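You operate a simulated robot arm through the tools that you are given. There is no shell and no other tool. Be economical: measure what you need, move in short steps, check, and stop when the job is done.

Carry out the task below with a simulated robot arm. There is one attempt and no reset: what you move stays moved.

Task
Take the liner from the bench top round the brushing box and put it on the front part of the sorting table. Put the black cloth on the shelf under the side bench. Fetch the lime cloth from the top of the side bench and set it on the top tier of the wooden shelf. Open the wide sink door, fetch the small grey basket from the cupboard under the sink and set it on the drain rack and shut the door again. Put the yellow cloth on the draining board away on the top of the bagging table. Take the teal net bag on the back part of the sorting table and put it away on the top of the bagging table. The order is free. Set down upright: teal net bag.

Only the result counts: the job must be done as asked and must still hold three seconds after the hand-in. Knocking over, shifting, dropping, spilling or breaking anything else fails it. Flat cloth is picked up by pressing the open fingertips on it (5 to 10 N) and closing them slowly along it; thin cloth reads only 2 to 8 mm in the jaws.

Robot
A 6-joint arm with a two-finger parallel gripper on a trunk, on a base that drives. Base frame: it is fixed to the floor where the robot stands at the start and does not move with it; the origin is under the middle of the robot, x ahead of it, y to its left, z up; the surface under the hand at the start is at about z = 780. Lengths are in mm, angles in degrees, forces in N, time in s.
With the tool pointing down near the work surface it reaches from about 380 to 880 mm from the robot's upright axis, wherever it stands. Its first joint turns from -115.0 to 115.0 degrees. Places, roughly: black cloth (7x9x3 cm) [300, 200, 800]; drain rack [-8200, 600, 900]; front part of the sorting table [-3300, -2400, 700]; lime cloth (7x9x3 cm) [500, 600, 800]; liner (20x15x4 cm) [700, 100, 800]; shelf under the side bench [600, 400, 200]; small grey basket (17x12x8 cm) [-8100, 100, 100]; teal net bag (12x9x15 cm) [-4100, -1400, 800]; top of the bagging table [-3300, -400, 700]; top tier of the wooden shelf [800, -3300, 1700]; wide sink door [-7900, -100, 400]; yellow cloth (7x9x3 cm) [-8300, -200, 900]. Payload 3.43 kg.
Tool frame: the origin (TCP) lies between the finger pads and is the grasp point; the fingertips stand 34 mm ahead of it; z points along the fingers, y is the line along which they close. The gripper opens to 128 mm. The fingers are 24 mm wide and 12 mm thick; the gripper's body (48 by 130 mm) begins 96 mm behind the TCP.
Orientation is that of the tool frame in the base frame, as [roll, pitch, yaw] about the fixed x, y, z axes, in that order (R = Rz(yaw) Ry(pitch) Rx(roll)). With the fingers straight down and closing along the base's y, the tool's x points along the base's -x, its y along +y and its z along -z.

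Tools
- The arm moves only by the tool drive_tool. Its arguments are lists of equal length, an entry for each row: "grip": the gripper command, from -1 (fully open) to 1 (shut), values between in proportion; "dp": the shift along the tool's x, y, z in units of 300 mm (1.0 is 300 mm), a list of three; "angular": the turn, a rotation vector about the tool's x, y, z in units of 120 degrees (1.0 is 120 degrees), a list of three. In form: {"grip": [grip, ...], "dp": [[tx, ty, tz], ...], "angular": [[rx, ry, rz], ...]}. A call has 1 to 12 rows; each row is the pose to reach, as a shift and turn from the pose commanded when the call began, along the tool's axes at that moment. A call with a number of a shift or a turn outside -1 to 1 is refused whole. Rows are played at 5 a second. More than 50 mm and 8.6 degrees between two rows, or a gripper value outside its range, and nothing of the call is played. Where a pose cannot be reached the arm comes as near as it can. A force on the tool above 40 N (or 10 N above the force at the start of the call, whichever is more), or a blocked arm, ends the call early, and 0.2 s more pass. Each finger travels about 108 mm/s and halts on what it meets, pressing with about 44 N; the grip force reading is that of the motor and also rises with nothing between the fingers. The clock runs only during rows and for 0.2 s after the last one: add rows that repeat a pose to give the fingers time. It gives the time, the measured TCP pose, the force on the tool (base axes), the opening and the grip force at its end, in the units of the frame above (readings bear some noise), with the torque about the TCP (base axes, N m) and any sound that the robot's microphone picked up.
- Cameras (640 x 400 px; columns grow to the right, rows downward): "scene" is now at [15.5, 201.6, 1347]; the picture's right is [0.06, -1.00, 0.00], its down [-0.69, -0.04, -0.72] and it looks along [0.72, 0.05, -0.69] (base axes); focal length 260 px, centre (320, 200). "wrist" rides on the gripper at [76, -11, -160] in the tool frame; the picture's right is [0.15, 0.99, 0.00], its down [-0.88, 0.13, -0.46] and it looks along [-0.45, 0.07, 0.89] (tool axes); focal length 234 px, centre (320, 200). There is no depth. A picture from a camera that has moved, and an enlarged one, comes with that camera's place and axes in the base frame and with its lens.
- capture(camera): a new picture of that camera. The clock stands still meanwhile.
- lift_body(by): slides the trunk up (or, below 0, down) by that many mm; the arm and the scene camera ride with it, the base frame stays. It gives what a move gives, with no picture.
- base_move(legs): drives the robot by 1 to 6 legs, each [ahead, turn to the left] in mm and degrees, along the robot's own axes; the way and the turn of a leg run together, so that a leg with both is an arc; at most 1500 mm and 180 degrees a leg. The arm and the cameras ride along, it lands a little off, and it stops where it bumps. It gives what a move gives.
- pan_tilt(pan, tilt): turns the head with the scene camera to pan (to the left, within 103 degrees either way) and tilt (down, from -29 to 69), counted from straight ahead of the robot. It gives what a move gives.
- inspect(camera, box): a new picture of the part [left, top, right, bottom] of that camera's present view, enlarged. The clock stands still meanwhile.
- hand_in(): hands the job in; it is judged then, once.

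Go step by step. Nothing tells you exact positions but the pictures and the camera data: compare them with the known pose of the tool, close in by small moves and look again before you grip or let go. The budget is 207 turns and 200 pictures, counting those below and the enlarged ones. Unless the task says otherwise, let go and move clear before handing in.

The tools are called as name(argument=value, ...) on one line, values as JSON. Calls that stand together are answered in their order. drive_tool: Moves the arm, as the interface text tells. Its arguments: {"type":"object","properties":{"grip":{"type":"array","items":{"type":"number"}},"dp":{"type":"array","items":{"type":"array","items":{"type":"number"}}},"angular":{"type":"array","items":{"type":"array","items":{"type":"number"}}}},"required":["grip","dp","angular"]} The other tools are called the same way: lift_body (by) slides the trunk up or down; base_move (legs) drives the base; pan_tilt (pan, tilt) turns the head that bears the scene camera; capture (camera) takes a picture; inspect (camera, box) takes an enlarged picture of a part of a camera's view; hand_in () hands the job in.

At the start:

```text
time_s: 0.0
tcp_pos: [458.3, 143.5, 1023.8]
orientation: [180.0, 0.0, -179.9]
ft_force: [0.6, 0.4, -0.9]
moment: [0.0, -0.01, 0.01]
finger_gap: 128.0
grip_force: 0.1
trunk travel left (down, up): [-625.0, 165.0]
robot x, y, heading: [0.2, -0.6, -0.1]
head pan, tilt: [3.7, 43.8]
```

scene: 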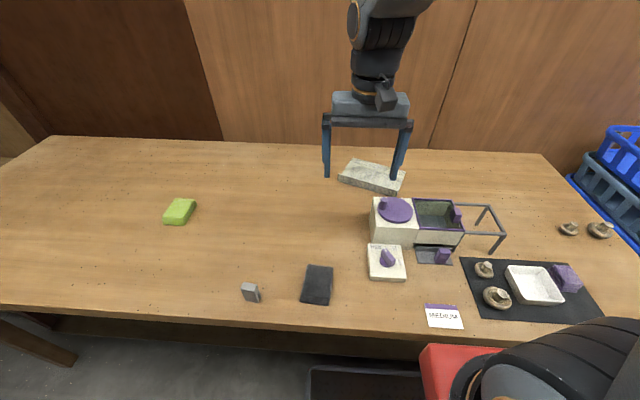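
wrist: 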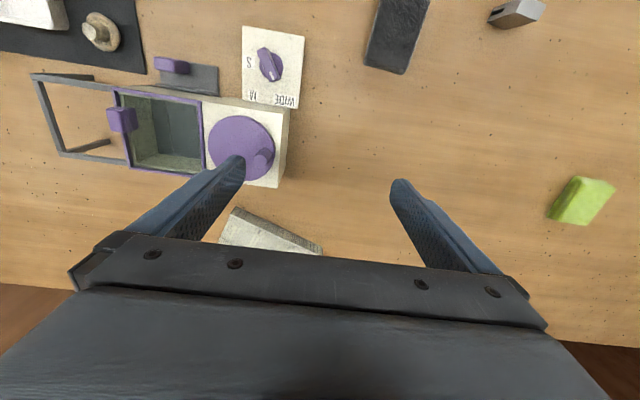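

The bench holds the lime cloth on the left, the black cloth near the front edge, and what I take to be the liner as the grey slab behind the brushing box. I'll look closer at these before moving.

inspect(camera="scene", box=[300, 130, 540, 280])

inspect(camera="scene", box=[140, 180, 380, 330])

pan_tilt(pan=0, tilt=69)

capture(camera="scene")

```text
2.67 times, centred on (420, 205) of scene
camera zoom: at [15.5, 201.6, 1347.0], right [0.06, -1.0, 0.0], down [-0.69, -0.04, -0.72], along [0.72, 0.05, -0.69], focal length 693 px, centre (53, 187)
```

zoom: 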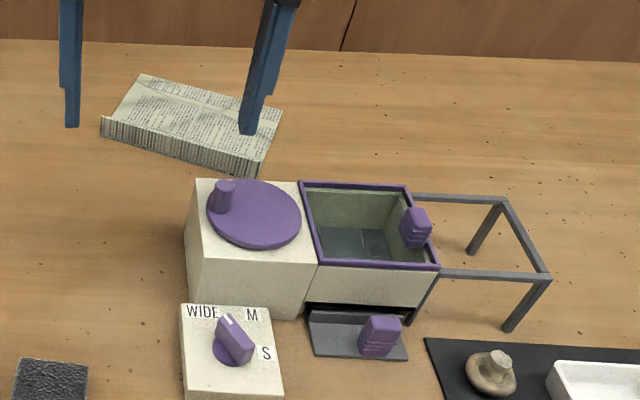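

```text
2.67 times, centred on (260, 255) of scene
camera zoom: at [15.5, 201.6, 1347.0], right [0.06, -1.0, 0.0], down [-0.69, -0.04, -0.72], along [0.72, 0.05, -0.69], focal length 693 px, centre (480, 53)
```

zoom: 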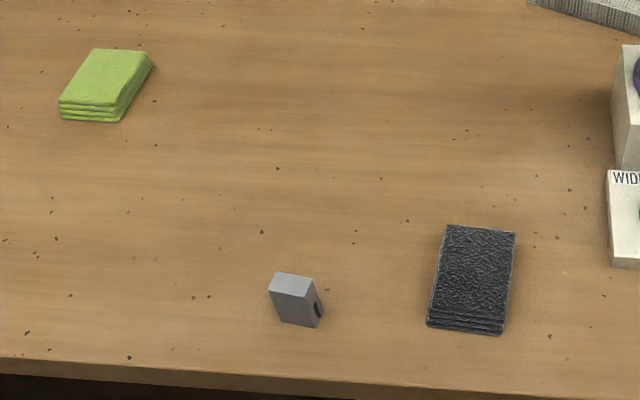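

```text
time_s: 0.9
tcp_pos: [459.1, 143.5, 1023.7]
orientation: [180.0, 0.0, 179.9]
ft_force: [-0.3, -0.7, 0.6]
moment: [0.0, -0.02, -0.02]
finger_gap: 127.7
grip_force: 0.1
trunk travel left (down, up): [-625.0, 165.0]
robot x, y, heading: [0.1, -2.1, -0.1]
head pan, tilt: [0.0, 68.8]
```

```text
195 pictures are left
camera scene: at [-10.6, 196.3, 1316.6], right [0.0, -1.0, 0.0], down [-0.93, 0.0, -0.36], along [0.36, 0.0, -0.93], focal length 260 px, centre (320, 200)
```

scene: 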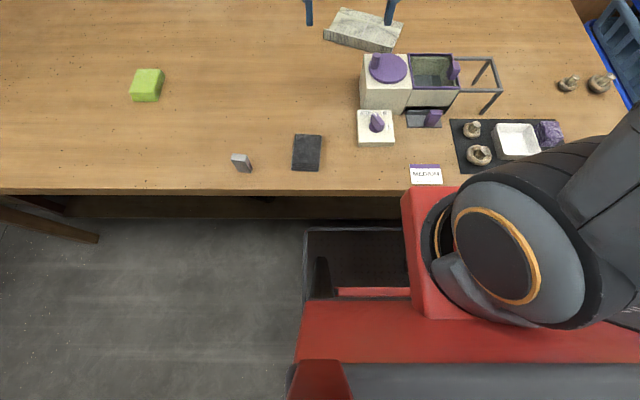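

The black and lime cloths are folded stacks about 6–7 cm wide, so I can grip them by the sides. I'll back off to look at the shelf under the bench.

base_move(legs=[[-500, 0]])

pan_tilt(pan=0, tilt=45)

capture(camera="scene")

```text
time_s: 3.7
tcp_pos: [-16.8, 142.2, 1023.5]
orientation: [180.0, 0.1, 179.7]
ft_force: [-0.2, 0.6, -0.6]
moment: [-0.01, 0.02, -0.02]
finger_gap: 128.0
grip_force: 0.1
trunk travel left (down, up): [-625.0, 165.0]
robot x, y, heading: [-479.1, -1.7, -0.4]
head pan, tilt: [0.0, 68.8]
```

```text
time_s: 4.6
tcp_pos: [-17.6, 143.0, 1022.6]
orientation: [-180.0, 0.0, 179.8]
ft_force: [0.3, -0.9, -0.4]
moment: [-0.02, 0.02, 0.04]
finger_gap: 128.1
grip_force: 0.0
trunk travel left (down, up): [-625.0, 165.0]
robot x, y, heading: [-477.1, 1.0, 0.1]
head pan, tilt: [0.0, 45.0]
```

```text
194 pictures are left
camera scene: at [-461.7, 197.1, 1345.3], right [0.0, -1.0, 0.0], down [-0.71, 0.0, -0.71], along [0.71, 0.0, -0.71], focal length 260 px, centre (320, 200)
```

scene: 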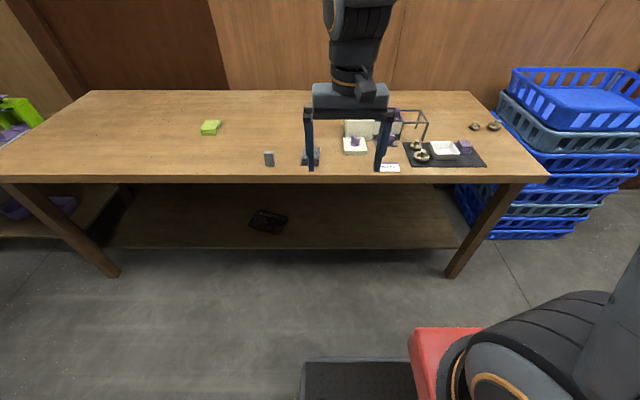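

The shelf's front edge is at about x=333 and z=200, with a small dark item on it near (505, 494). I'll take a closer look at it.

inspect(camera="scene", box=[100, 170, 460, 290])

lift_body(by=-500)

pan_tilt(pan=0, tilt=25)

capture(camera="scene")

```text
1.78 times, centred on (280, 230) of scene
camera zoom: at [-461.7, 197.1, 1345.3], right [0.0, -1.0, 0.0], down [-0.71, 0.0, -0.71], along [0.71, 0.0, -0.71], focal length 462 px, centre (391, 147)
```

zoom: 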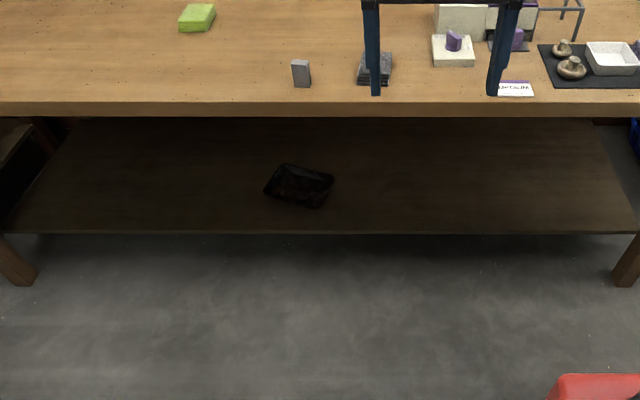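

```text
refused: -500 is not a number from -400 to 400
```

```text
time_s: 5.4
tcp_pos: [-17.8, 142.0, 1023.8]
orientation: [-179.9, 0.0, 179.8]
ft_force: [0.7, -0.2, 0.6]
moment: [0.0, 0.02, 0.0]
finger_gap: 128.0
grip_force: 0.0
trunk travel left (down, up): [-625.0, 165.0]
robot x, y, heading: [-479.3, 2.1, -0.3]
head pan, tilt: [0.0, 25.0]
```

```text
192 pictures are left
camera scene: at [-450.9, 197.0, 1375.9], right [0.0, -1.0, 0.0], down [-0.42, 0.0, -0.91], along [0.91, 0.0, -0.42], focal length 260 px, centre (320, 200)
```

scene: 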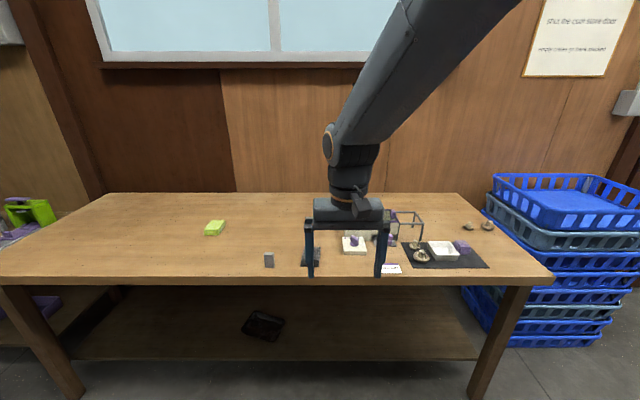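

I'll drive in to about 0.5 m from the black cloth and tilt the tool 45° forward. That same pose will then serve for reaching under the bench.

base_move(legs=[[300, 0]])

drive_tool(grip=[-1, -1, -1, -1, -1, -1], dp=[[0, 0.05, 0], [0, 0.1, 0], [0, 0.15, 0], [0, 0.2, 0], [0, 0.25, 0], [0, 0.28, 0]], angular=[[0, -0.0625, 0], [0, -0.125, 0], [0, -0.1875, 0], [0, -0.25, 0], [0, -0.3125, 0], [0, -0.375, 0]])

pan_tilt(pan=0, tilt=50)

capture(camera="scene")

capture(camera="wrist")

```text
time_s: 7.5
tcp_pos: [281.0, 142.5, 1022.4]
orientation: [180.0, 0.0, 180.0]
ft_force: [0.1, -0.3, -0.3]
moment: [-0.03, 0.0, -0.02]
finger_gap: 128.1
grip_force: 0.1
trunk travel left (down, up): [-625.0, 165.0]
robot x, y, heading: [-175.3, 0.3, 0.1]
head pan, tilt: [0.0, 25.0]
```

```text
time_s: 8.9
tcp_pos: [281.3, 228.0, 1023.7]
orientation: [180.0, 45.0, -179.9]
ft_force: [0.3, 0.0, 0.3]
moment: [0.01, 0.02, 0.06]
finger_gap: 127.9
grip_force: 0.0
trunk travel left (down, up): [-625.0, 165.0]
robot x, y, heading: [-179.8, 0.4, 0.1]
head pan, tilt: [0.0, 25.0]
```

```text
time_s: 9.8
tcp_pos: [281.8, 227.6, 1024.6]
orientation: [180.0, 44.8, 180.0]
ft_force: [0.1, 0.3, 0.4]
moment: [-0.02, 0.0, 0.01]
finger_gap: 128.0
grip_force: 0.1
trunk travel left (down, up): [-625.0, 165.0]
robot x, y, heading: [-178.0, 0.6, 0.0]
head pan, tilt: [0.0, 50.0]
```

```text
191 pictures are left
camera scene: at [-167.0, 196.5, 1338.5], right [0.0, -1.0, 0.0], down [-0.77, 0.0, -0.64], along [0.64, 0.0, -0.77], focal length 260 px, centre (320, 200)
```

scene: 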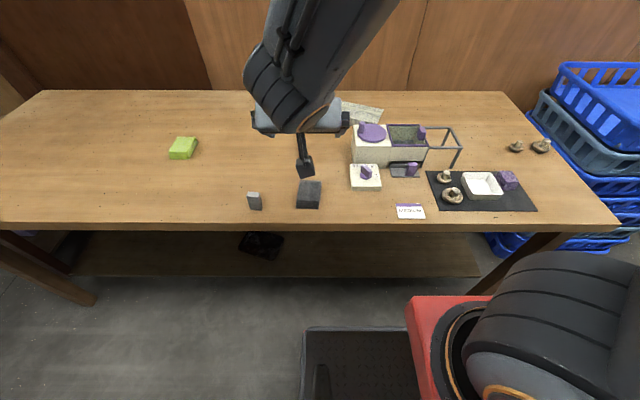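

```text
190 pictures are left
camera wrist: at [114.6, 217.0, 1082.0], right [-0.1, 0.99, -0.1], down [0.3, 0.13, 0.94], along [0.95, 0.07, -0.31], focal length 234 px, centre (320, 200)
```

wrist: 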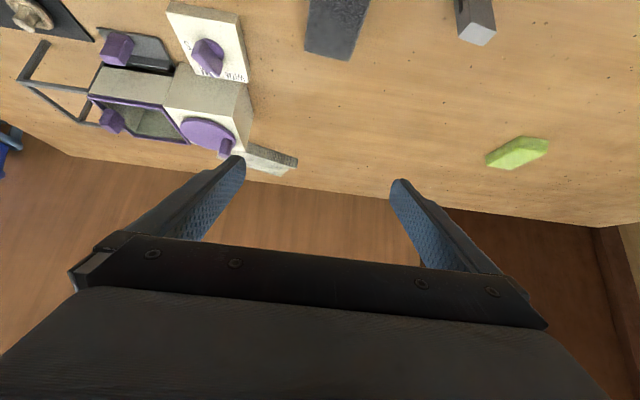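

The cloth lies between the fingers at y≈228, so I'm lowering onto it at 45°.

drive_tool(grip=[-1, -1, -1, -1, -1, -1, -1], dp=[[0.073, 0, 0.089], [0.146, 0, 0.178], [0.219, 0, 0.267], [0.292, 0, 0.356], [0.365, 0, 0.445], [0.438, 0, 0.533], [0.438, 0, 0.533]], angular=[[0, 0, 0], [0, 0, 0], [0, 0, 0], [0, 0, 0], [0, 0, 0], [0, 0, 0], [0, 0, 0]])

inspect(camera="scene", box=[220, 100, 400, 240])

capture(camera="wrist")

```text
time_s: 11.4
tcp_pos: [311.2, 236.3, 836.2]
orientation: [-178.8, 44.5, -179.2]
ft_force: [0.7, -0.8, -0.4]
moment: [-0.01, 0.01, -0.01]
finger_gap: 128.0
grip_force: 0.1
out of reach, approached as far as the arm can: row 6, 7
trunk travel left (down, up): [-625.0, 165.0]
robot x, y, heading: [-178.2, 3.4, -0.2]
head pan, tilt: [0.0, 50.0]
```

```text
2.86 times, centred on (310, 170) of scene
camera zoom: at [-167.1, 196.5, 1338.5], right [0.0, -1.0, 0.0], down [-0.77, 0.0, -0.64], along [0.64, 0.0, -0.77], focal length 742 px, centre (349, 286)
```

zoom: 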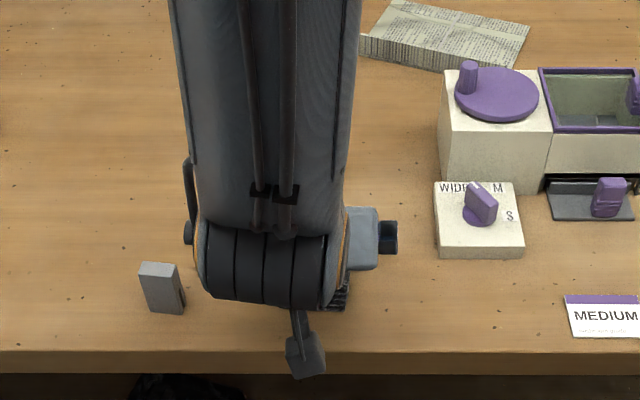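

```text
188 pictures are left
camera wrist: at [145.4, 227.1, 896.1], right [-0.1, 0.99, -0.12], down [0.31, 0.14, 0.94], along [0.95, 0.06, -0.32], focal length 234 px, centre (320, 200)
```

wrist: 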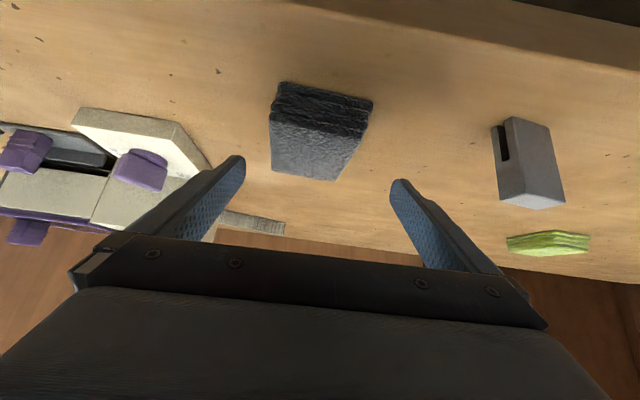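

The arm is at its folding limit here. I'll raise the trunk a little and move the base back 170 mm, then reach out again.

lift_body(by=80)

base_move(legs=[[-170, 0]])

drive_tool(grip=[-1, -1, -1, -1], dp=[[-0.1, 0, 0.1], [-0.2, 0, 0.2], [-0.3, 0, 0.3], [-0.38, 0, 0.38]], angular=[[0, 0, 0], [0, 0, 0], [0, 0, 0], [0, 0, 0]])

capture(camera="wrist")

```text
time_s: 12.5
tcp_pos: [311.1, 238.8, 916.2]
orientation: [-179.9, 44.9, -179.9]
ft_force: [0.1, 0.8, -0.1]
moment: [0.0, 0.0, -0.01]
finger_gap: 127.9
grip_force: 0.0
trunk travel left (down, up): [-705.0, 85.0]
robot x, y, heading: [-174.2, -1.2, -0.0]
head pan, tilt: [0.0, 50.0]
```

```text
time_s: 14.0
tcp_pos: [141.4, 239.8, 916.6]
orientation: [-179.9, 44.9, -179.8]
ft_force: [-0.6, -0.2, -0.8]
moment: [-0.01, 0.01, -0.04]
finger_gap: 128.1
grip_force: 0.0
trunk travel left (down, up): [-705.0, 85.0]
robot x, y, heading: [-346.2, -2.0, 0.1]
head pan, tilt: [0.0, 50.0]
```

```text
time_s: 15.0
tcp_pos: [302.3, 236.8, 912.3]
orientation: [-179.9, 45.0, -179.8]
ft_force: [0.3, 0.7, -0.4]
moment: [0.0, 0.0, 0.01]
finger_gap: 127.9
grip_force: 0.0
trunk travel left (down, up): [-705.0, 85.0]
robot x, y, heading: [-348.2, 1.2, -0.1]
head pan, tilt: [0.0, 50.0]
```

```text
187 pictures are left
camera wrist: at [136.6, 226.6, 972.1], right [-0.1, 0.99, -0.11], down [0.3, 0.13, 0.94], along [0.95, 0.07, -0.31], focal length 234 px, centre (320, 200)
```

wrist: 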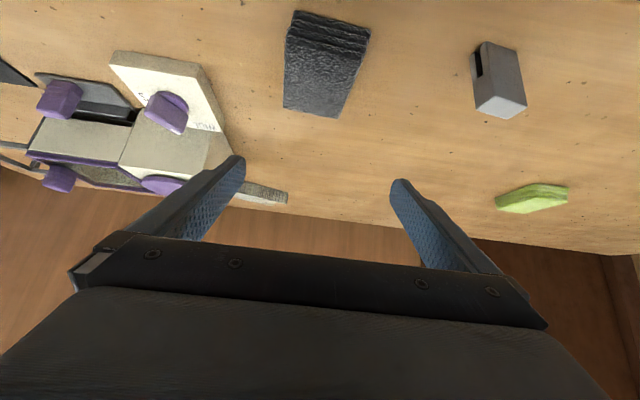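

The arm has room now, so I'm going down the last 95 mm onto the cloth and closing.

drive_tool(grip=[-1, -1, -1], dp=[[0.08, -0.03, 0.08], [0.16, -0.03, 0.16], [0.224, -0.03, 0.224]], angular=[[0, 0, 0], [0, 0, 0], [0, 0, 0]])

capture(camera="wrist")

```text
time_s: 15.8
tcp_pos: [298.6, 228.6, 821.3]
orientation: [-180.0, 44.9, -180.0]
ft_force: [-0.3, 0.1, 0.5]
moment: [0.01, 0.03, 0.03]
finger_gap: 128.0
grip_force: 0.2
trunk travel left (down, up): [-705.0, 85.0]
robot x, y, heading: [-346.0, 0.5, 0.0]
head pan, tilt: [0.0, 50.0]
```

```text
186 pictures are left
camera wrist: at [133.1, 217.4, 879.0], right [-0.1, 0.99, -0.1], down [0.3, 0.13, 0.94], along [0.95, 0.07, -0.31], focal length 234 px, centre (320, 200)
```

wrist: 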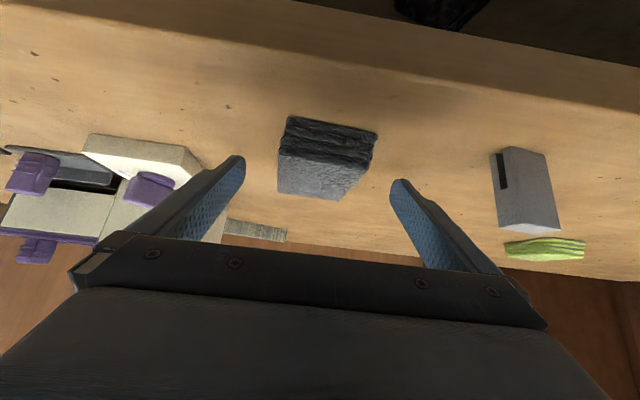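

drive_tool(grip=[-1, -0.6, -0.3, 0, 0.3, 0.6, 0.6], dp=[[-0.012, 0, 0.035], [-0.012, 0, 0.035], [-0.012, 0, 0.035], [-0.012, 0, 0.035], [-0.012, 0, 0.035], [-0.012, 0, 0.035], [-0.012, 0, 0.035]], angular=[[0, 0, 0], [0, 0, 0], [0, 0, 0], [0, 0, 0], [0, 0, 0], [0, 0, 0], [0, 0, 0]])

capture(camera="wrist")

```text
time_s: 17.4
tcp_pos: [309.7, 230.4, 814.7]
orientation: [-179.9, 45.0, -180.0]
ft_force: [-0.5, -1.0, 0.9]
moment: [-0.07, -0.03, -0.04]
finger_gap: 64.2
grip_force: 44.1
trunk travel left (down, up): [-705.0, 85.0]
robot x, y, heading: [-350.6, 2.7, 0.0]
head pan, tilt: [0.0, 50.0]
```

```text
185 pictures are left
camera wrist: at [144.0, 219.0, 873.6], right [-0.1, 0.99, -0.1], down [0.3, 0.13, 0.94], along [0.95, 0.07, -0.31], focal length 234 px, centre (320, 200)
```

wrist: 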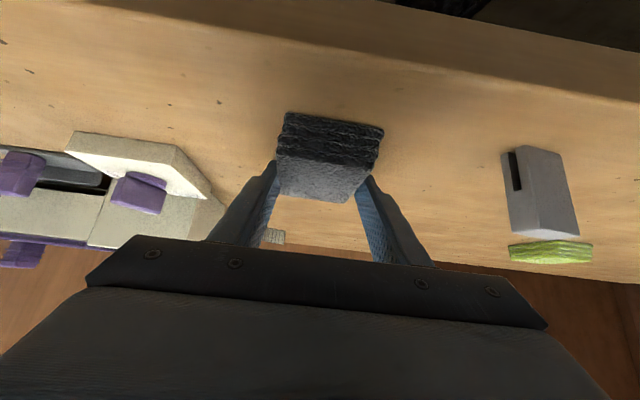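

Gripped at 64 mm. Now I lift, back off, lower the trunk and look at the shelf.

lift_body(by=80)

base_move(legs=[[-480, 0]])

lift_body(by=-300)

lift_body(by=-280)

pan_tilt(pan=0, tilt=25)

capture(camera="scene")

capture(camera="wrist")

```text
time_s: 18.6
tcp_pos: [313.7, 230.0, 895.7]
orientation: [-179.9, 44.8, -179.9]
ft_force: [-0.3, 0.4, 0.4]
moment: [0.0, 0.01, -0.01]
finger_gap: 25.7
grip_force: 0.0
trunk travel left (down, up): [-785.0, 5.0]
robot x, y, heading: [-347.7, 5.2, 0.1]
head pan, tilt: [0.0, 50.0]
```

```text
time_s: 21.4
tcp_pos: [-170.3, 233.3, 896.4]
orientation: [-179.9, 45.0, -179.5]
ft_force: [0.0, 0.5, -0.1]
moment: [0.02, -0.04, -0.03]
finger_gap: 25.5
grip_force: 0.1
trunk travel left (down, up): [-785.0, 5.0]
robot x, y, heading: [-826.7, -2.7, 0.3]
head pan, tilt: [0.0, 50.0]
```

```text
time_s: 24.4
tcp_pos: [-169.1, 233.9, 596.9]
orientation: [-179.2, 44.9, -179.2]
ft_force: [0.6, 0.6, -0.5]
moment: [0.0, -0.03, -0.01]
finger_gap: 25.7
grip_force: 0.1
trunk travel left (down, up): [-485.0, 305.0]
robot x, y, heading: [-827.6, 0.8, 0.5]
head pan, tilt: [0.0, 50.0]
```

```text
time_s: 27.3
tcp_pos: [-106.6, 235.2, 317.4]
orientation: [-178.4, 44.6, -178.6]
ft_force: [1.2, 0.3, -0.4]
moment: [0.0, -0.01, 0.0]
finger_gap: 25.6
grip_force: 0.1
trunk travel left (down, up): [-205.0, 585.0]
robot x, y, heading: [-828.2, 0.9, 0.2]
head pan, tilt: [0.0, 50.0]
```

```text
time_s: 28.1
tcp_pos: [-107.1, 233.6, 318.0]
orientation: [-178.4, 44.5, -178.7]
ft_force: [-0.5, -0.8, 1.1]
moment: [-0.02, 0.01, 0.0]
finger_gap: 25.6
grip_force: 0.0
trunk travel left (down, up): [-205.0, 585.0]
robot x, y, heading: [-831.8, -5.1, 0.5]
head pan, tilt: [0.0, 25.0]
```

```text
184 pictures are left
camera scene: at [-687.1, 195.6, 955.9], right [0.01, -1.0, 0.0], down [-0.42, 0.0, -0.91], along [0.91, 0.01, -0.42], focal length 260 px, centre (320, 200)
```

scene: 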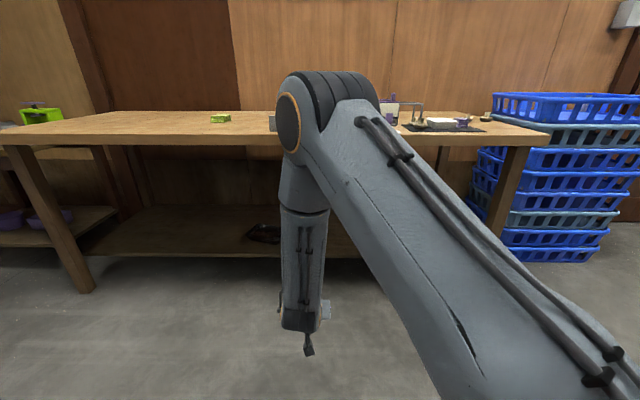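

```text
183 pictures are left
camera wrist: at [-272.6, 224.6, 377.2], right [-0.11, 0.99, -0.12], down [0.31, 0.15, 0.94], along [0.95, 0.06, -0.32], focal length 234 px, centre (320, 200)
```

wrist: 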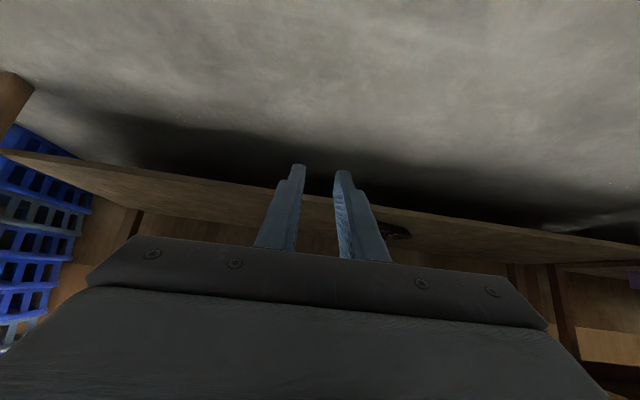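

The cloth slipped out during the trunk lift: the gap fell to 26 mm. I'll go back up and look at how it lies now.

lift_body(by=400)

lift_body(by=180)

base_move(legs=[[300, 0]])

pan_tilt(pan=0, tilt=35)

capture(camera="scene")

capture(camera="wrist")

```text
time_s: 32.0
tcp_pos: [-106.8, 234.2, 717.9]
orientation: [-178.5, 44.6, -178.7]
ft_force: [-0.4, -0.5, 0.3]
moment: [-0.02, 0.0, 0.02]
finger_gap: 25.6
grip_force: 0.1
trunk travel left (down, up): [-605.0, 185.0]
robot x, y, heading: [-836.7, -1.6, 0.3]
head pan, tilt: [0.0, 25.0]
```

```text
time_s: 34.0
tcp_pos: [-107.4, 234.3, 898.8]
orientation: [-178.4, 44.5, -178.8]
ft_force: [1.1, 0.0, -0.6]
moment: [-0.01, -0.03, -0.03]
finger_gap: 25.2
grip_force: 0.0
trunk travel left (down, up): [-785.0, 5.0]
robot x, y, heading: [-827.0, -4.0, 0.6]
head pan, tilt: [0.0, 25.0]
```

```text
time_s: 36.1
tcp_pos: [202.3, 236.5, 898.3]
orientation: [-178.4, 44.6, -178.7]
ft_force: [-0.3, -0.1, 0.7]
moment: [0.0, 0.03, -0.02]
finger_gap: 25.6
grip_force: 0.0
trunk travel left (down, up): [-785.0, 5.0]
robot x, y, heading: [-518.5, -1.1, 0.4]
head pan, tilt: [0.0, 25.0]
```

```text
time_s: 36.8
tcp_pos: [202.5, 237.1, 897.7]
orientation: [-178.4, 44.6, -178.7]
ft_force: [0.1, -0.5, 0.1]
moment: [-0.03, -0.01, -0.01]
finger_gap: 25.6
grip_force: 0.1
trunk travel left (down, up): [-785.0, 5.0]
robot x, y, heading: [-520.5, -1.4, 0.4]
head pan, tilt: [0.0, 35.0]
```

```text
182 pictures are left
camera scene: at [-543.3, 196.7, 1520.2], right [0.01, -1.0, 0.0], down [-0.57, 0.0, -0.82], along [0.82, 0.01, -0.57], focal length 260 px, centre (320, 200)
```

scene: 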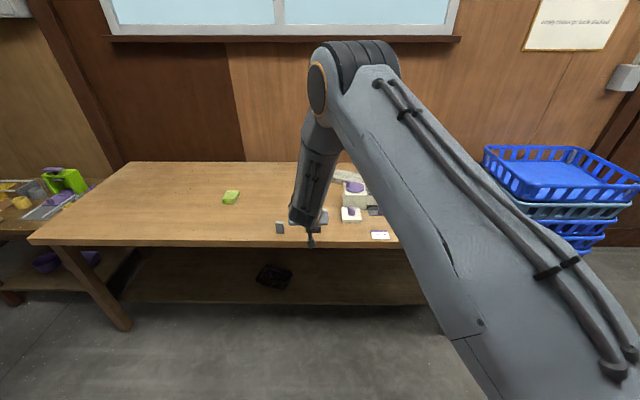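

```text
181 pictures are left
camera wrist: at [36.6, 226.8, 957.3], right [-0.11, 0.99, -0.12], down [0.31, 0.15, 0.94], along [0.95, 0.06, -0.32], focal length 234 px, centre (320, 200)
```

wrist: 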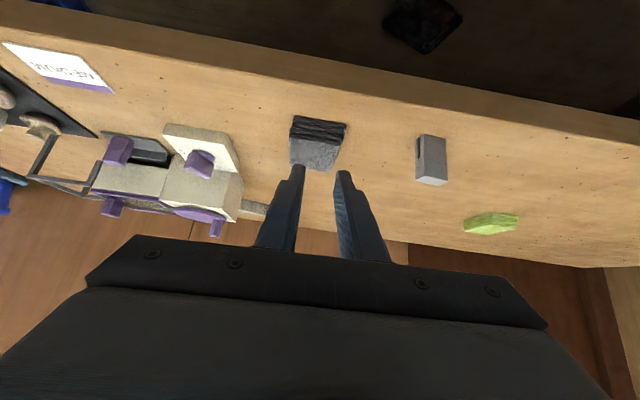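

The cloth hasn't moved; it is yawed about 6° to the fingers. I'll align to that, grip again with full closing, and lift gently with the arm itself.

base_move(legs=[[150, 0]])

drive_tool(grip=[-0.5, -1, -1, -1], dp=[[0.05, 0, -0.05], [0.1, 0, -0.1], [0.1, 0, -0.1], [0.1, 0, -0.1]], angular=[[0.0353, 0, 0.0353], [0.0353, 0, 0.0353], [0.0353, 0, 0.0353], [0.0353, 0, 0.0353]])

capture(camera="wrist")

```text
time_s: 38.2
tcp_pos: [354.0, 238.1, 897.9]
orientation: [-178.4, 44.6, -178.6]
ft_force: [-0.2, -0.6, 0.5]
moment: [0.02, 0.02, 0.02]
finger_gap: 25.7
grip_force: 0.0
trunk travel left (down, up): [-785.0, 5.0]
robot x, y, heading: [-368.1, -0.1, 0.7]
head pan, tilt: [0.0, 35.0]
```

```text
time_s: 39.2
tcp_pos: [312.1, 238.7, 897.7]
orientation: [-178.4, 44.6, 175.5]
ft_force: [1.0, -0.3, 0.3]
moment: [0.01, 0.0, -0.01]
finger_gap: 127.8
grip_force: 0.2
trunk travel left (down, up): [-785.0, 5.0]
robot x, y, heading: [-366.1, 1.2, 0.4]
head pan, tilt: [0.0, 35.0]
```

```text
180 pictures are left
camera wrist: at [145.3, 246.6, 957.5], right [0.0, 0.99, -0.12], down [0.32, 0.12, 0.94], along [0.95, -0.04, -0.32], focal length 234 px, centre (320, 200)
```

wrist: 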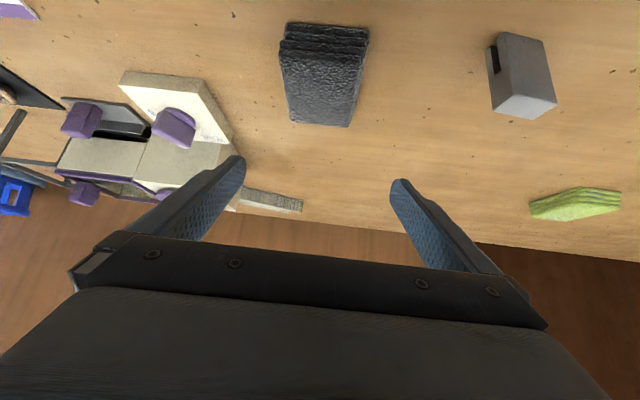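

drive_tool(grip=[-1, -1, -1, -0.6, -0.3, 0, 0.3, 0.6, 1, 1], dp=[[0.08, -0.033, 0.08], [0.15, -0.033, 0.155], [0.19, -0.033, 0.197], [0.19, -0.033, 0.197], [0.19, -0.033, 0.197], [0.19, -0.033, 0.197], [0.19, -0.033, 0.197], [0.19, -0.033, 0.197], [0.19, -0.033, 0.197], [0.19, -0.033, 0.197]], angular=[[-0.0133, 0, 0], [-0.0133, 0, 0], [-0.0133, 0, 0], [-0.0133, 0, 0], [-0.0133, 0, 0], [-0.0133, 0, 0], [-0.0133, 0, 0], [-0.0133, 0, 0], [-0.0133, 0, 0], [-0.0133, 0, 0]])

drive_tool(grip=[1, 1, 1, 1, 1, 1], dp=[[-0.01, 0, -0.01], [-0.02, 0, -0.02], [-0.04, 0, -0.04], [-0.06, 0, -0.06], [-0.08, 0, -0.08], [-0.1, 0, -0.1]], angular=[[0, 0, 0], [0, 0, 0], [0, 0, 0], [0, 0, 0], [0, 0, 0], [0, 0, 0]])

capture(camera="wrist")

```text
time_s: 41.4
tcp_pos: [311.8, 229.5, 817.0]
orientation: [-179.9, 44.6, 175.4]
ft_force: [-1.1, -0.1, 0.7]
moment: [0.03, 0.01, 0.01]
finger_gap: 64.2
grip_force: 43.6
trunk travel left (down, up): [-785.0, 5.0]
robot x, y, heading: [-366.0, 1.4, 0.6]
head pan, tilt: [0.0, 35.0]
```

```text
time_s: 42.8
tcp_pos: [311.8, 227.8, 858.9]
orientation: [-179.8, 44.6, 175.4]
ft_force: [0.3, -0.4, -0.2]
moment: [-0.02, 0.03, 0.01]
finger_gap: 64.0
grip_force: 44.1
trunk travel left (down, up): [-785.0, 5.0]
robot x, y, heading: [-366.6, 1.4, 0.6]
head pan, tilt: [0.0, 35.0]
```

```text
179 pictures are left
camera wrist: at [145.0, 230.4, 918.4], right [-0.02, 0.99, -0.1], down [0.32, 0.11, 0.94], along [0.95, -0.01, -0.32], focal length 234 px, centre (320, 200)
```

wrist: 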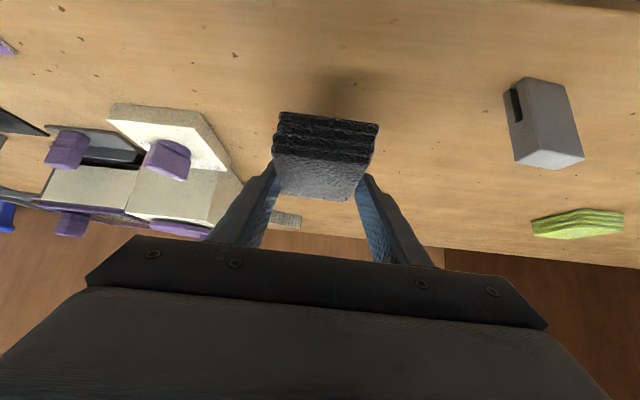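

Holding firmly at 64 mm. Now I'll back off, stretch and raise the arm so the elbow stays low, then lower the trunk.

base_move(legs=[[-480, 0]])

drive_tool(grip=[1, 1, 1, 1, 1], dp=[[-0.084, 0, -0.029], [-0.168, 0, -0.058], [-0.252, 0, -0.087], [-0.336, 0, -0.116], [-0.42, 0, -0.145]], angular=[[0, 0, 0], [0, 0, 0], [0, 0, 0], [0, 0, 0], [0, 0, 0]])

lift_body(by=-400)

lift_body(by=-300)

pan_tilt(pan=0, tilt=15)

capture(camera="scene")

capture(camera="wrist")

```text
time_s: 45.6
tcp_pos: [-170.3, 216.3, 859.9]
orientation: [-179.9, 44.7, 174.6]
ft_force: [0.5, -0.1, -0.4]
moment: [0.01, 0.03, 0.01]
finger_gap: 63.9
grip_force: 43.8
trunk travel left (down, up): [-785.0, 5.0]
robot x, y, heading: [-853.6, 0.9, -0.2]
head pan, tilt: [0.0, 35.0]
```

```text
time_s: 46.8
tcp_pos: [-109.9, 212.0, 978.1]
orientation: [-180.0, 44.6, 174.6]
ft_force: [0.6, 0.0, -0.4]
moment: [-0.03, 0.0, -0.03]
finger_gap: 63.8
grip_force: 43.8
trunk travel left (down, up): [-785.0, 5.0]
robot x, y, heading: [-853.7, 2.8, -0.5]
head pan, tilt: [0.0, 35.0]
```

```text
time_s: 50.7
tcp_pos: [-110.3, 212.0, 579.3]
orientation: [-179.9, 44.8, 174.7]
ft_force: [0.1, 1.0, -0.2]
moment: [0.0, 0.0, 0.01]
finger_gap: 63.8
grip_force: 44.4
trunk travel left (down, up): [-385.0, 405.0]
robot x, y, heading: [-850.8, 0.4, -0.2]
head pan, tilt: [0.0, 35.0]
```

```text
time_s: 53.7
tcp_pos: [-110.9, 212.0, 279.1]
orientation: [-179.9, 44.7, 174.6]
ft_force: [-0.1, 0.8, -0.2]
moment: [0.02, 0.0, -0.03]
finger_gap: 63.7
grip_force: 44.2
trunk travel left (down, up): [-85.0, 705.0]
robot x, y, heading: [-852.1, -2.3, -0.2]
head pan, tilt: [0.0, 35.0]
```

```text
time_s: 54.5
tcp_pos: [-111.8, 211.9, 279.1]
orientation: [-179.9, 44.8, 174.6]
ft_force: [0.2, -0.3, -0.1]
moment: [0.02, -0.02, 0.02]
finger_gap: 63.8
grip_force: 44.0
trunk travel left (down, up): [-85.0, 705.0]
robot x, y, heading: [-849.9, 2.0, -0.6]
head pan, tilt: [0.0, 15.0]
```

```text
178 pictures are left
camera scene: at [-674.0, 196.3, 852.1], right [-0.01, -1.0, 0.0], down [-0.26, 0.0, -0.97], along [0.97, -0.01, -0.26], focal length 260 px, centre (320, 200)
```

scene: 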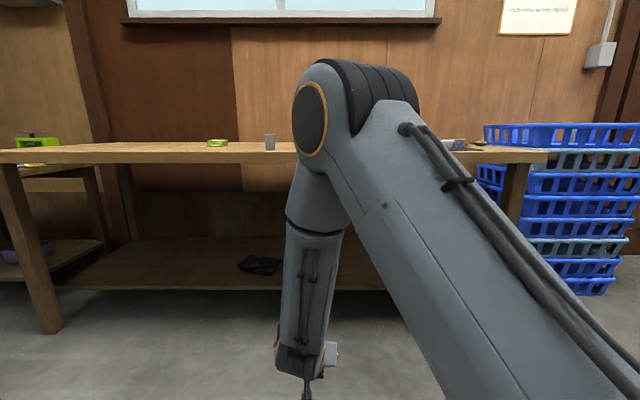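

```text
177 pictures are left
camera wrist: at [-278.0, 216.8, 337.9], right [-0.01, 0.99, -0.1], down [0.32, 0.1, 0.94], along [0.95, -0.02, -0.32], focal length 234 px, centre (320, 200)
```

wrist: 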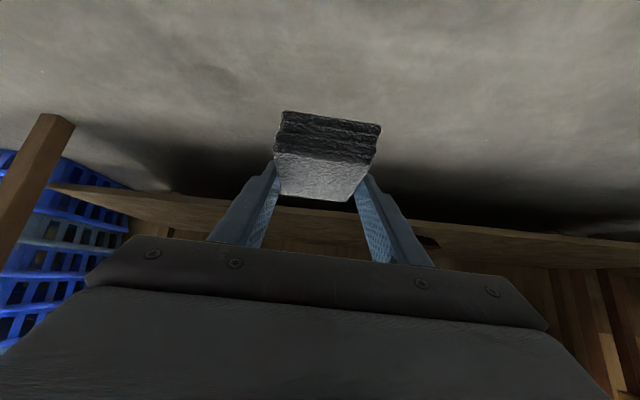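

The shelf surface is at about z=160, and the elbow is still high. I'll stretch the arm out further and drop the trunk, so only the forearm goes under the bench.

drive_tool(grip=[1, 1, 1, 1, 1], dp=[[-0.13, 0.011, 0.034], [-0.26, 0.022, 0.068], [-0.39, 0.033, 0.103], [-0.518, 0.044, 0.137], [-0.518, 0.044, 0.137]], angular=[[0, 0, 0], [0, 0, 0], [0, 0, 0], [0, 0, 0], [0, 0, 0]])

lift_body(by=-80)

capture(camera="scene")

```text
time_s: 55.7
tcp_pos: [27.0, 213.5, 356.9]
orientation: [-179.9, 44.7, 174.5]
ft_force: [0.6, 0.2, -0.3]
moment: [-0.03, 0.03, 0.03]
finger_gap: 63.7
grip_force: 44.1
trunk travel left (down, up): [-85.0, 705.0]
robot x, y, heading: [-853.2, 1.7, -0.3]
head pan, tilt: [0.0, 15.0]
```

```text
time_s: 56.9
tcp_pos: [28.4, 211.4, 278.7]
orientation: [-179.9, 44.8, 174.6]
ft_force: [0.3, 0.9, 0.4]
moment: [0.0, 0.02, -0.01]
finger_gap: 63.8
grip_force: 44.0
trunk travel left (down, up): [-5.0, 785.0]
robot x, y, heading: [-855.4, 1.6, -0.4]
head pan, tilt: [0.0, 15.0]
```

```text
176 pictures are left
camera scene: at [-651.7, 196.2, 772.2], right [-0.01, -1.0, 0.0], down [-0.26, 0.0, -0.97], along [0.97, -0.01, -0.26], focal length 260 px, centre (320, 200)
```

scene: 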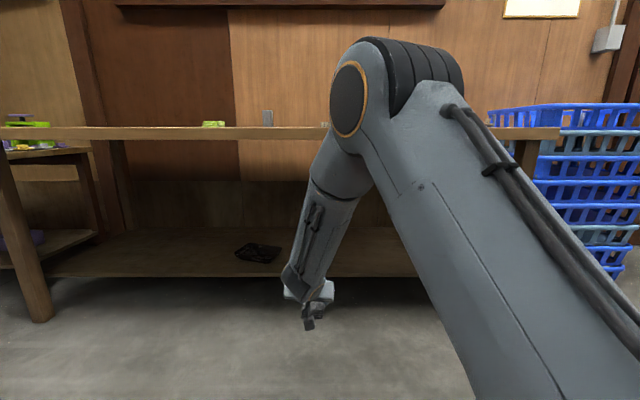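

Clearance looks sufficient: the elbow should stay about 70–150 mm short of the bench edge. I'm driving in.

base_move(legs=[[280, 0]])

capture(camera="scene")

capture(camera="wrist")

```text
time_s: 58.8
tcp_pos: [308.3, 212.4, 278.2]
orientation: [-179.9, 44.7, 174.7]
ft_force: [0.2, -0.3, -0.5]
moment: [-0.02, 0.03, 0.04]
finger_gap: 63.8
grip_force: 44.2
trunk travel left (down, up): [-5.0, 785.0]
robot x, y, heading: [-573.7, 2.3, -0.2]
head pan, tilt: [0.0, 15.0]
```

```text
175 pictures are left
camera scene: at [-371.6, 195.3, 772.2], right [0.0, -1.0, 0.0], down [-0.26, 0.0, -0.97], along [0.97, 0.0, -0.26], focal length 260 px, centre (320, 200)
```

scene: 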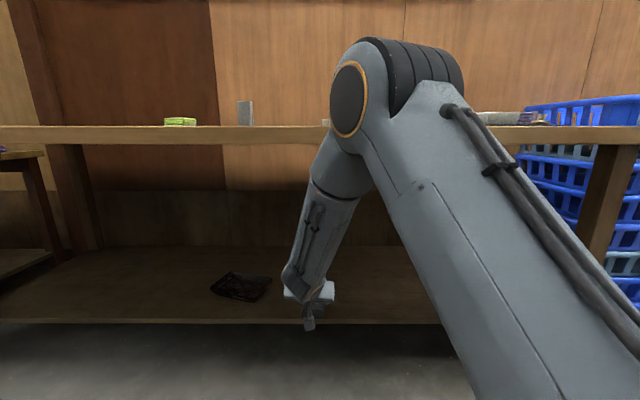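

```text
174 pictures are left
camera wrist: at [142.1, 216.8, 338.0], right [-0.01, 0.99, -0.1], down [0.32, 0.1, 0.94], along [0.95, -0.02, -0.32], focal length 234 px, centre (320, 200)
```

wrist: 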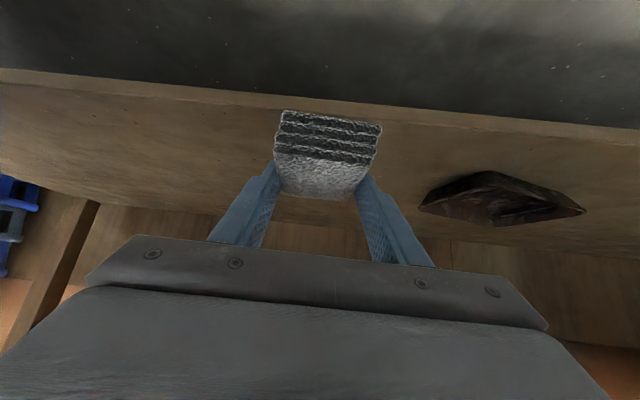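

base_move(legs=[[130, 0]])

capture(camera="scene")

drive_tool(grip=[1, 1, 1, 1, 1], dp=[[0.03, 0, 0.03], [0.06, 0, 0.06], [0.09, 0, 0.09], [0.12, 0, 0.12], [0.14, 0, 0.14]], angular=[[0, 0, 0], [0, 0, 0], [0, 0, 0], [0, 0, 0], [0, 0, 0]])

capture(camera="wrist")

```text
time_s: 60.1
tcp_pos: [440.6, 212.6, 278.6]
orientation: [-179.9, 44.7, 174.8]
ft_force: [-1.0, -0.3, -0.6]
moment: [0.0, -0.02, -0.02]
finger_gap: 63.5
grip_force: 44.4
trunk travel left (down, up): [-5.0, 785.0]
robot x, y, heading: [-441.5, -1.0, 0.2]
head pan, tilt: [0.0, 15.0]
```

```text
173 pictures are left
camera scene: at [-240.5, 195.1, 772.2], right [0.0, -1.0, 0.0], down [-0.26, 0.0, -0.97], along [0.97, 0.0, -0.26], focal length 260 px, centre (320, 200)
```

scene: 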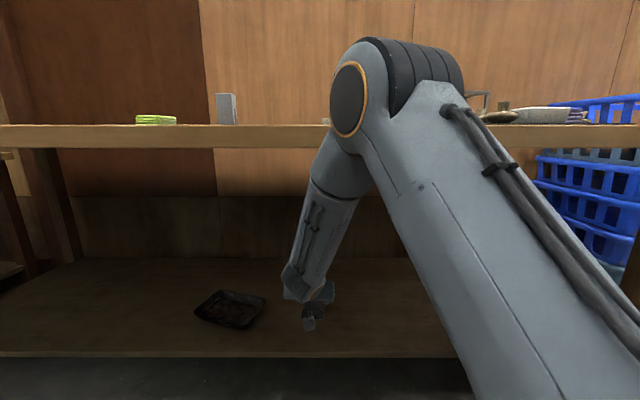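

```text
time_s: 61.3
tcp_pos: [438.7, 209.9, 220.8]
orientation: [-179.9, 44.7, 174.7]
ft_force: [-0.5, -0.1, 0.4]
moment: [0.0, -0.01, 0.03]
finger_gap: 63.5
grip_force: 43.9
trunk travel left (down, up): [-5.0, 785.0]
robot x, y, heading: [-438.3, 0.2, 0.1]
head pan, tilt: [0.0, 15.0]
```

```text
172 pictures are left
camera wrist: at [272.8, 215.1, 279.6], right [-0.01, 0.99, -0.1], down [0.32, 0.1, 0.94], along [0.95, -0.02, -0.32], focal length 234 px, centre (320, 200)
```

wrist: 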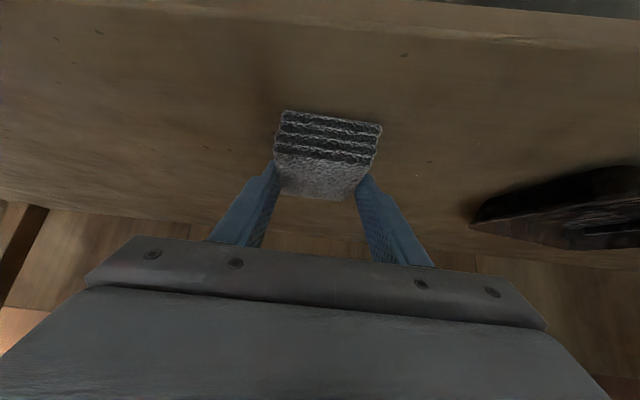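

drive_tool(grip=[1, 1], dp=[[0.02, 0, 0.02], [0.035, 0, 0.035]], angular=[[0, 0, 0], [0, 0, 0]])

drive_tool(grip=[1, 1], dp=[[0.005, 0, 0.005], [0.01, 0, 0.01]], angular=[[0, 0, 0], [0, 0, 0]])

drive_tool(grip=[1, 1], dp=[[0.005, 0, 0.005], [0.01, 0, 0.01]], angular=[[0, 0, 0], [0, 0, 0]])

capture(camera="wrist")

```text
time_s: 61.8
tcp_pos: [441.7, 212.6, 217.3]
orientation: [179.8, 45.3, 174.5]
ft_force: [-3.6, -1.1, 14.9]
moment: [-0.1, 0.48, 0.06]
finger_gap: 63.9
grip_force: 43.8
trunk travel left (down, up): [-5.0, 785.0]
robot x, y, heading: [-439.7, -1.4, -0.3]
head pan, tilt: [0.0, 15.0]
stopped in row 2: the force on the tool passed its limit at 47 N (the readings are from after the stop); the commanded pose is now the measured one
```

```text
time_s: 62.3
tcp_pos: [442.8, 211.8, 216.9]
orientation: [179.9, 45.4, 174.4]
ft_force: [-3.6, -0.6, 13.7]
moment: [-0.14, 0.45, -0.02]
finger_gap: 63.8
grip_force: 43.9
trunk travel left (down, up): [-5.0, 785.0]
robot x, y, heading: [-440.2, -2.9, -0.5]
head pan, tilt: [0.0, 15.0]
stopped in row 2: the force on the tool passed its limit at 45 N (the readings are from after the stop); the commanded pose is now the measured one
```

```text
time_s: 62.9
tcp_pos: [444.4, 213.4, 216.4]
orientation: [179.7, 45.9, 174.4]
ft_force: [-2.6, -0.8, 13.6]
moment: [-0.18, 0.49, 0.0]
finger_gap: 63.7
grip_force: 43.9
trunk travel left (down, up): [-5.0, 785.0]
robot x, y, heading: [-442.5, -2.9, -0.4]
head pan, tilt: [0.0, 15.0]
stopped in row 2: the force on the tool passed its limit at 43 N (the readings are from after the stop); the commanded pose is now the measured one
```

```text
171 pictures are left
camera wrist: at [276.7, 217.4, 271.8], right [-0.01, 0.99, -0.1], down [0.3, 0.1, 0.95], along [0.95, -0.02, -0.3], focal length 234 px, centre (320, 200)
```

wrist: 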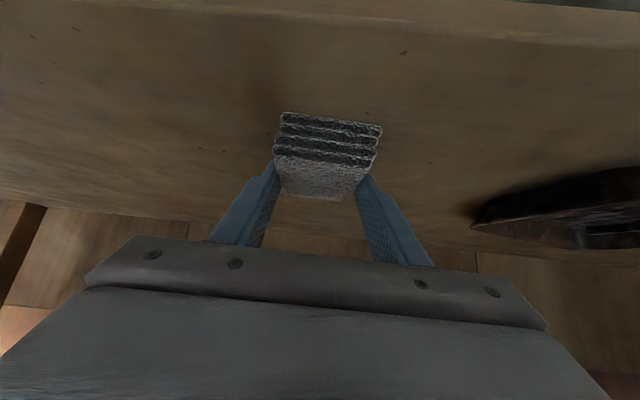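

The cloth touches the shelf at TCP z≈217. I release and retreat along the tool axis.

drive_tool(grip=[0.1, -0.4, -1, -1, -1, -1, -1], dp=[[0, 0, 0], [0, 0, 0], [0, 0, 0], [0, 0, -0.08], [0, 0, -0.2], [0, 0, -0.32], [0, 0, -0.32]], angular=[[0, 0, 0], [0, 0, 0], [0, 0, 0], [0, 0, 0], [0, 0, 0], [0, 0, 0], [0, 0, 0]])

capture(camera="wrist")

```text
time_s: 64.5
tcp_pos: [373.3, 218.6, 279.8]
orientation: [179.9, 45.7, 174.5]
ft_force: [0.4, 0.0, -0.1]
moment: [0.0, 0.02, 0.02]
finger_gap: 127.9
grip_force: 0.1
trunk travel left (down, up): [-5.0, 785.0]
robot x, y, heading: [-442.1, 1.7, -0.3]
head pan, tilt: [0.0, 15.0]
```

```text
170 pictures are left
camera wrist: at [205.9, 223.3, 337.3], right [-0.01, 0.99, -0.1], down [0.3, 0.1, 0.95], along [0.95, -0.02, -0.3], focal length 234 px, centre (320, 200)
```

wrist: 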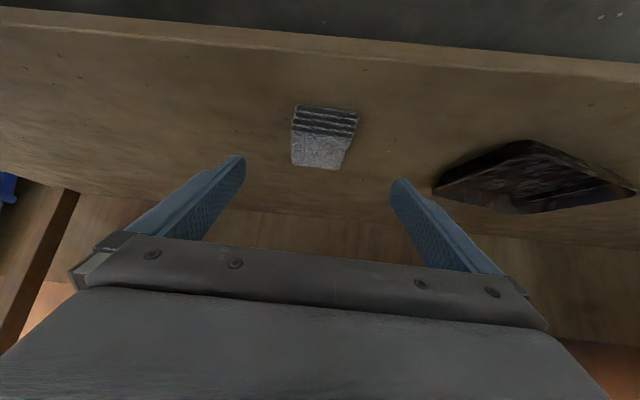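

The black cloth is on the shelf. Next I back out, raise the trunk, and check the space on the left before repositioning for the lime cloth.

base_move(legs=[[-500, 0]])

lift_body(by=400)

lift_body(by=380)

pan_tilt(pan=65, tilt=25)

capture(camera="scene")

pan_tilt(pan=-80, tilt=15)

capture(camera="scene")

```text
time_s: 67.4
tcp_pos: [-120.8, 219.5, 280.9]
orientation: [179.8, 45.7, 174.5]
ft_force: [0.0, 0.2, 0.9]
moment: [-0.03, 0.01, 0.0]
finger_gap: 128.0
grip_force: 0.0
trunk travel left (down, up): [-5.0, 785.0]
robot x, y, heading: [-934.9, -2.0, -0.0]
head pan, tilt: [0.0, 15.0]
```

```text
time_s: 71.2
tcp_pos: [-120.1, 219.7, 680.3]
orientation: [179.9, 45.6, 174.5]
ft_force: [-0.4, 0.1, 0.3]
moment: [-0.02, 0.02, -0.01]
finger_gap: 127.7
grip_force: 0.0
trunk travel left (down, up): [-405.0, 385.0]
robot x, y, heading: [-937.0, -0.8, -0.4]
head pan, tilt: [0.0, 15.0]
```

```text
time_s: 74.9
tcp_pos: [-120.4, 221.2, 1061.4]
orientation: [179.8, 45.7, 174.5]
ft_force: [0.3, -0.2, -0.4]
moment: [0.01, 0.0, 0.0]
finger_gap: 127.8
grip_force: 0.1
trunk travel left (down, up): [-785.0, 5.0]
robot x, y, heading: [-933.9, 0.6, -0.2]
head pan, tilt: [0.0, 15.0]
```

```text
time_s: 76.2
tcp_pos: [-120.2, 220.5, 1060.8]
orientation: [179.8, 45.8, 174.5]
ft_force: [0.1, 1.0, -0.3]
moment: [0.02, -0.02, 0.0]
finger_gap: 128.0
grip_force: 0.0
trunk travel left (down, up): [-785.0, 5.0]
robot x, y, heading: [-935.1, 0.7, -0.2]
head pan, tilt: [65.0, 25.0]
```

```text
169 pictures are left
camera scene: at [-1006.1, 280.6, 1536.0], right [0.91, -0.43, 0.0], down [-0.18, -0.38, -0.91], along [0.39, 0.82, -0.42], focal length 260 px, centre (320, 200)
```

scene: 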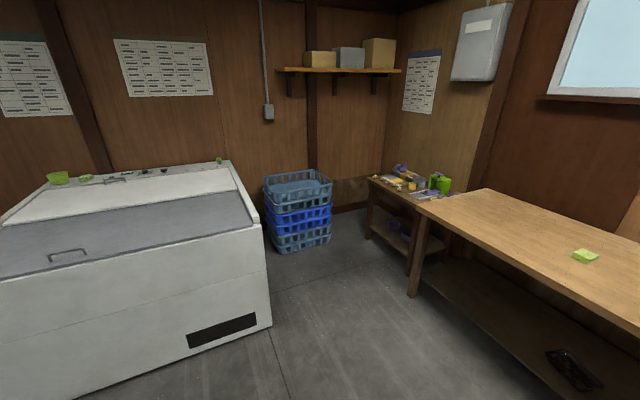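

```text
time_s: 78.5
tcp_pos: [-120.0, 220.6, 1060.2]
orientation: [179.9, 45.6, 174.6]
ft_force: [0.4, -0.1, -0.3]
moment: [0.02, -0.01, 0.06]
finger_gap: 128.3
grip_force: 0.1
trunk travel left (down, up): [-785.0, 5.0]
robot x, y, heading: [-931.0, -2.0, 0.1]
head pan, tilt: [-80.0, 15.0]
```

```text
168 pictures are left
camera scene: at [-1029.3, 105.2, 1552.2], right [-0.99, -0.17, 0.0], down [-0.04, 0.25, -0.97], along [0.17, -0.95, -0.26], focal length 260 px, centre (320, 200)
```

scene: 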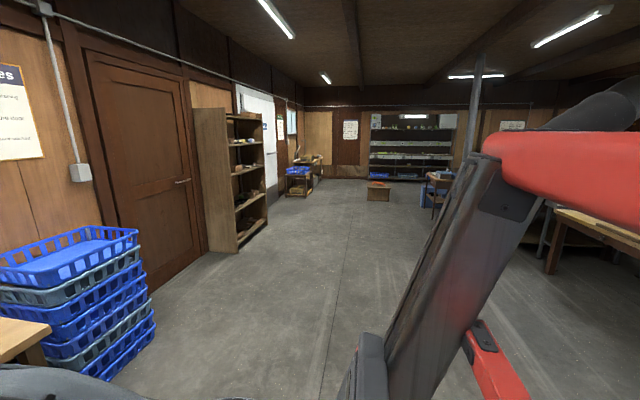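

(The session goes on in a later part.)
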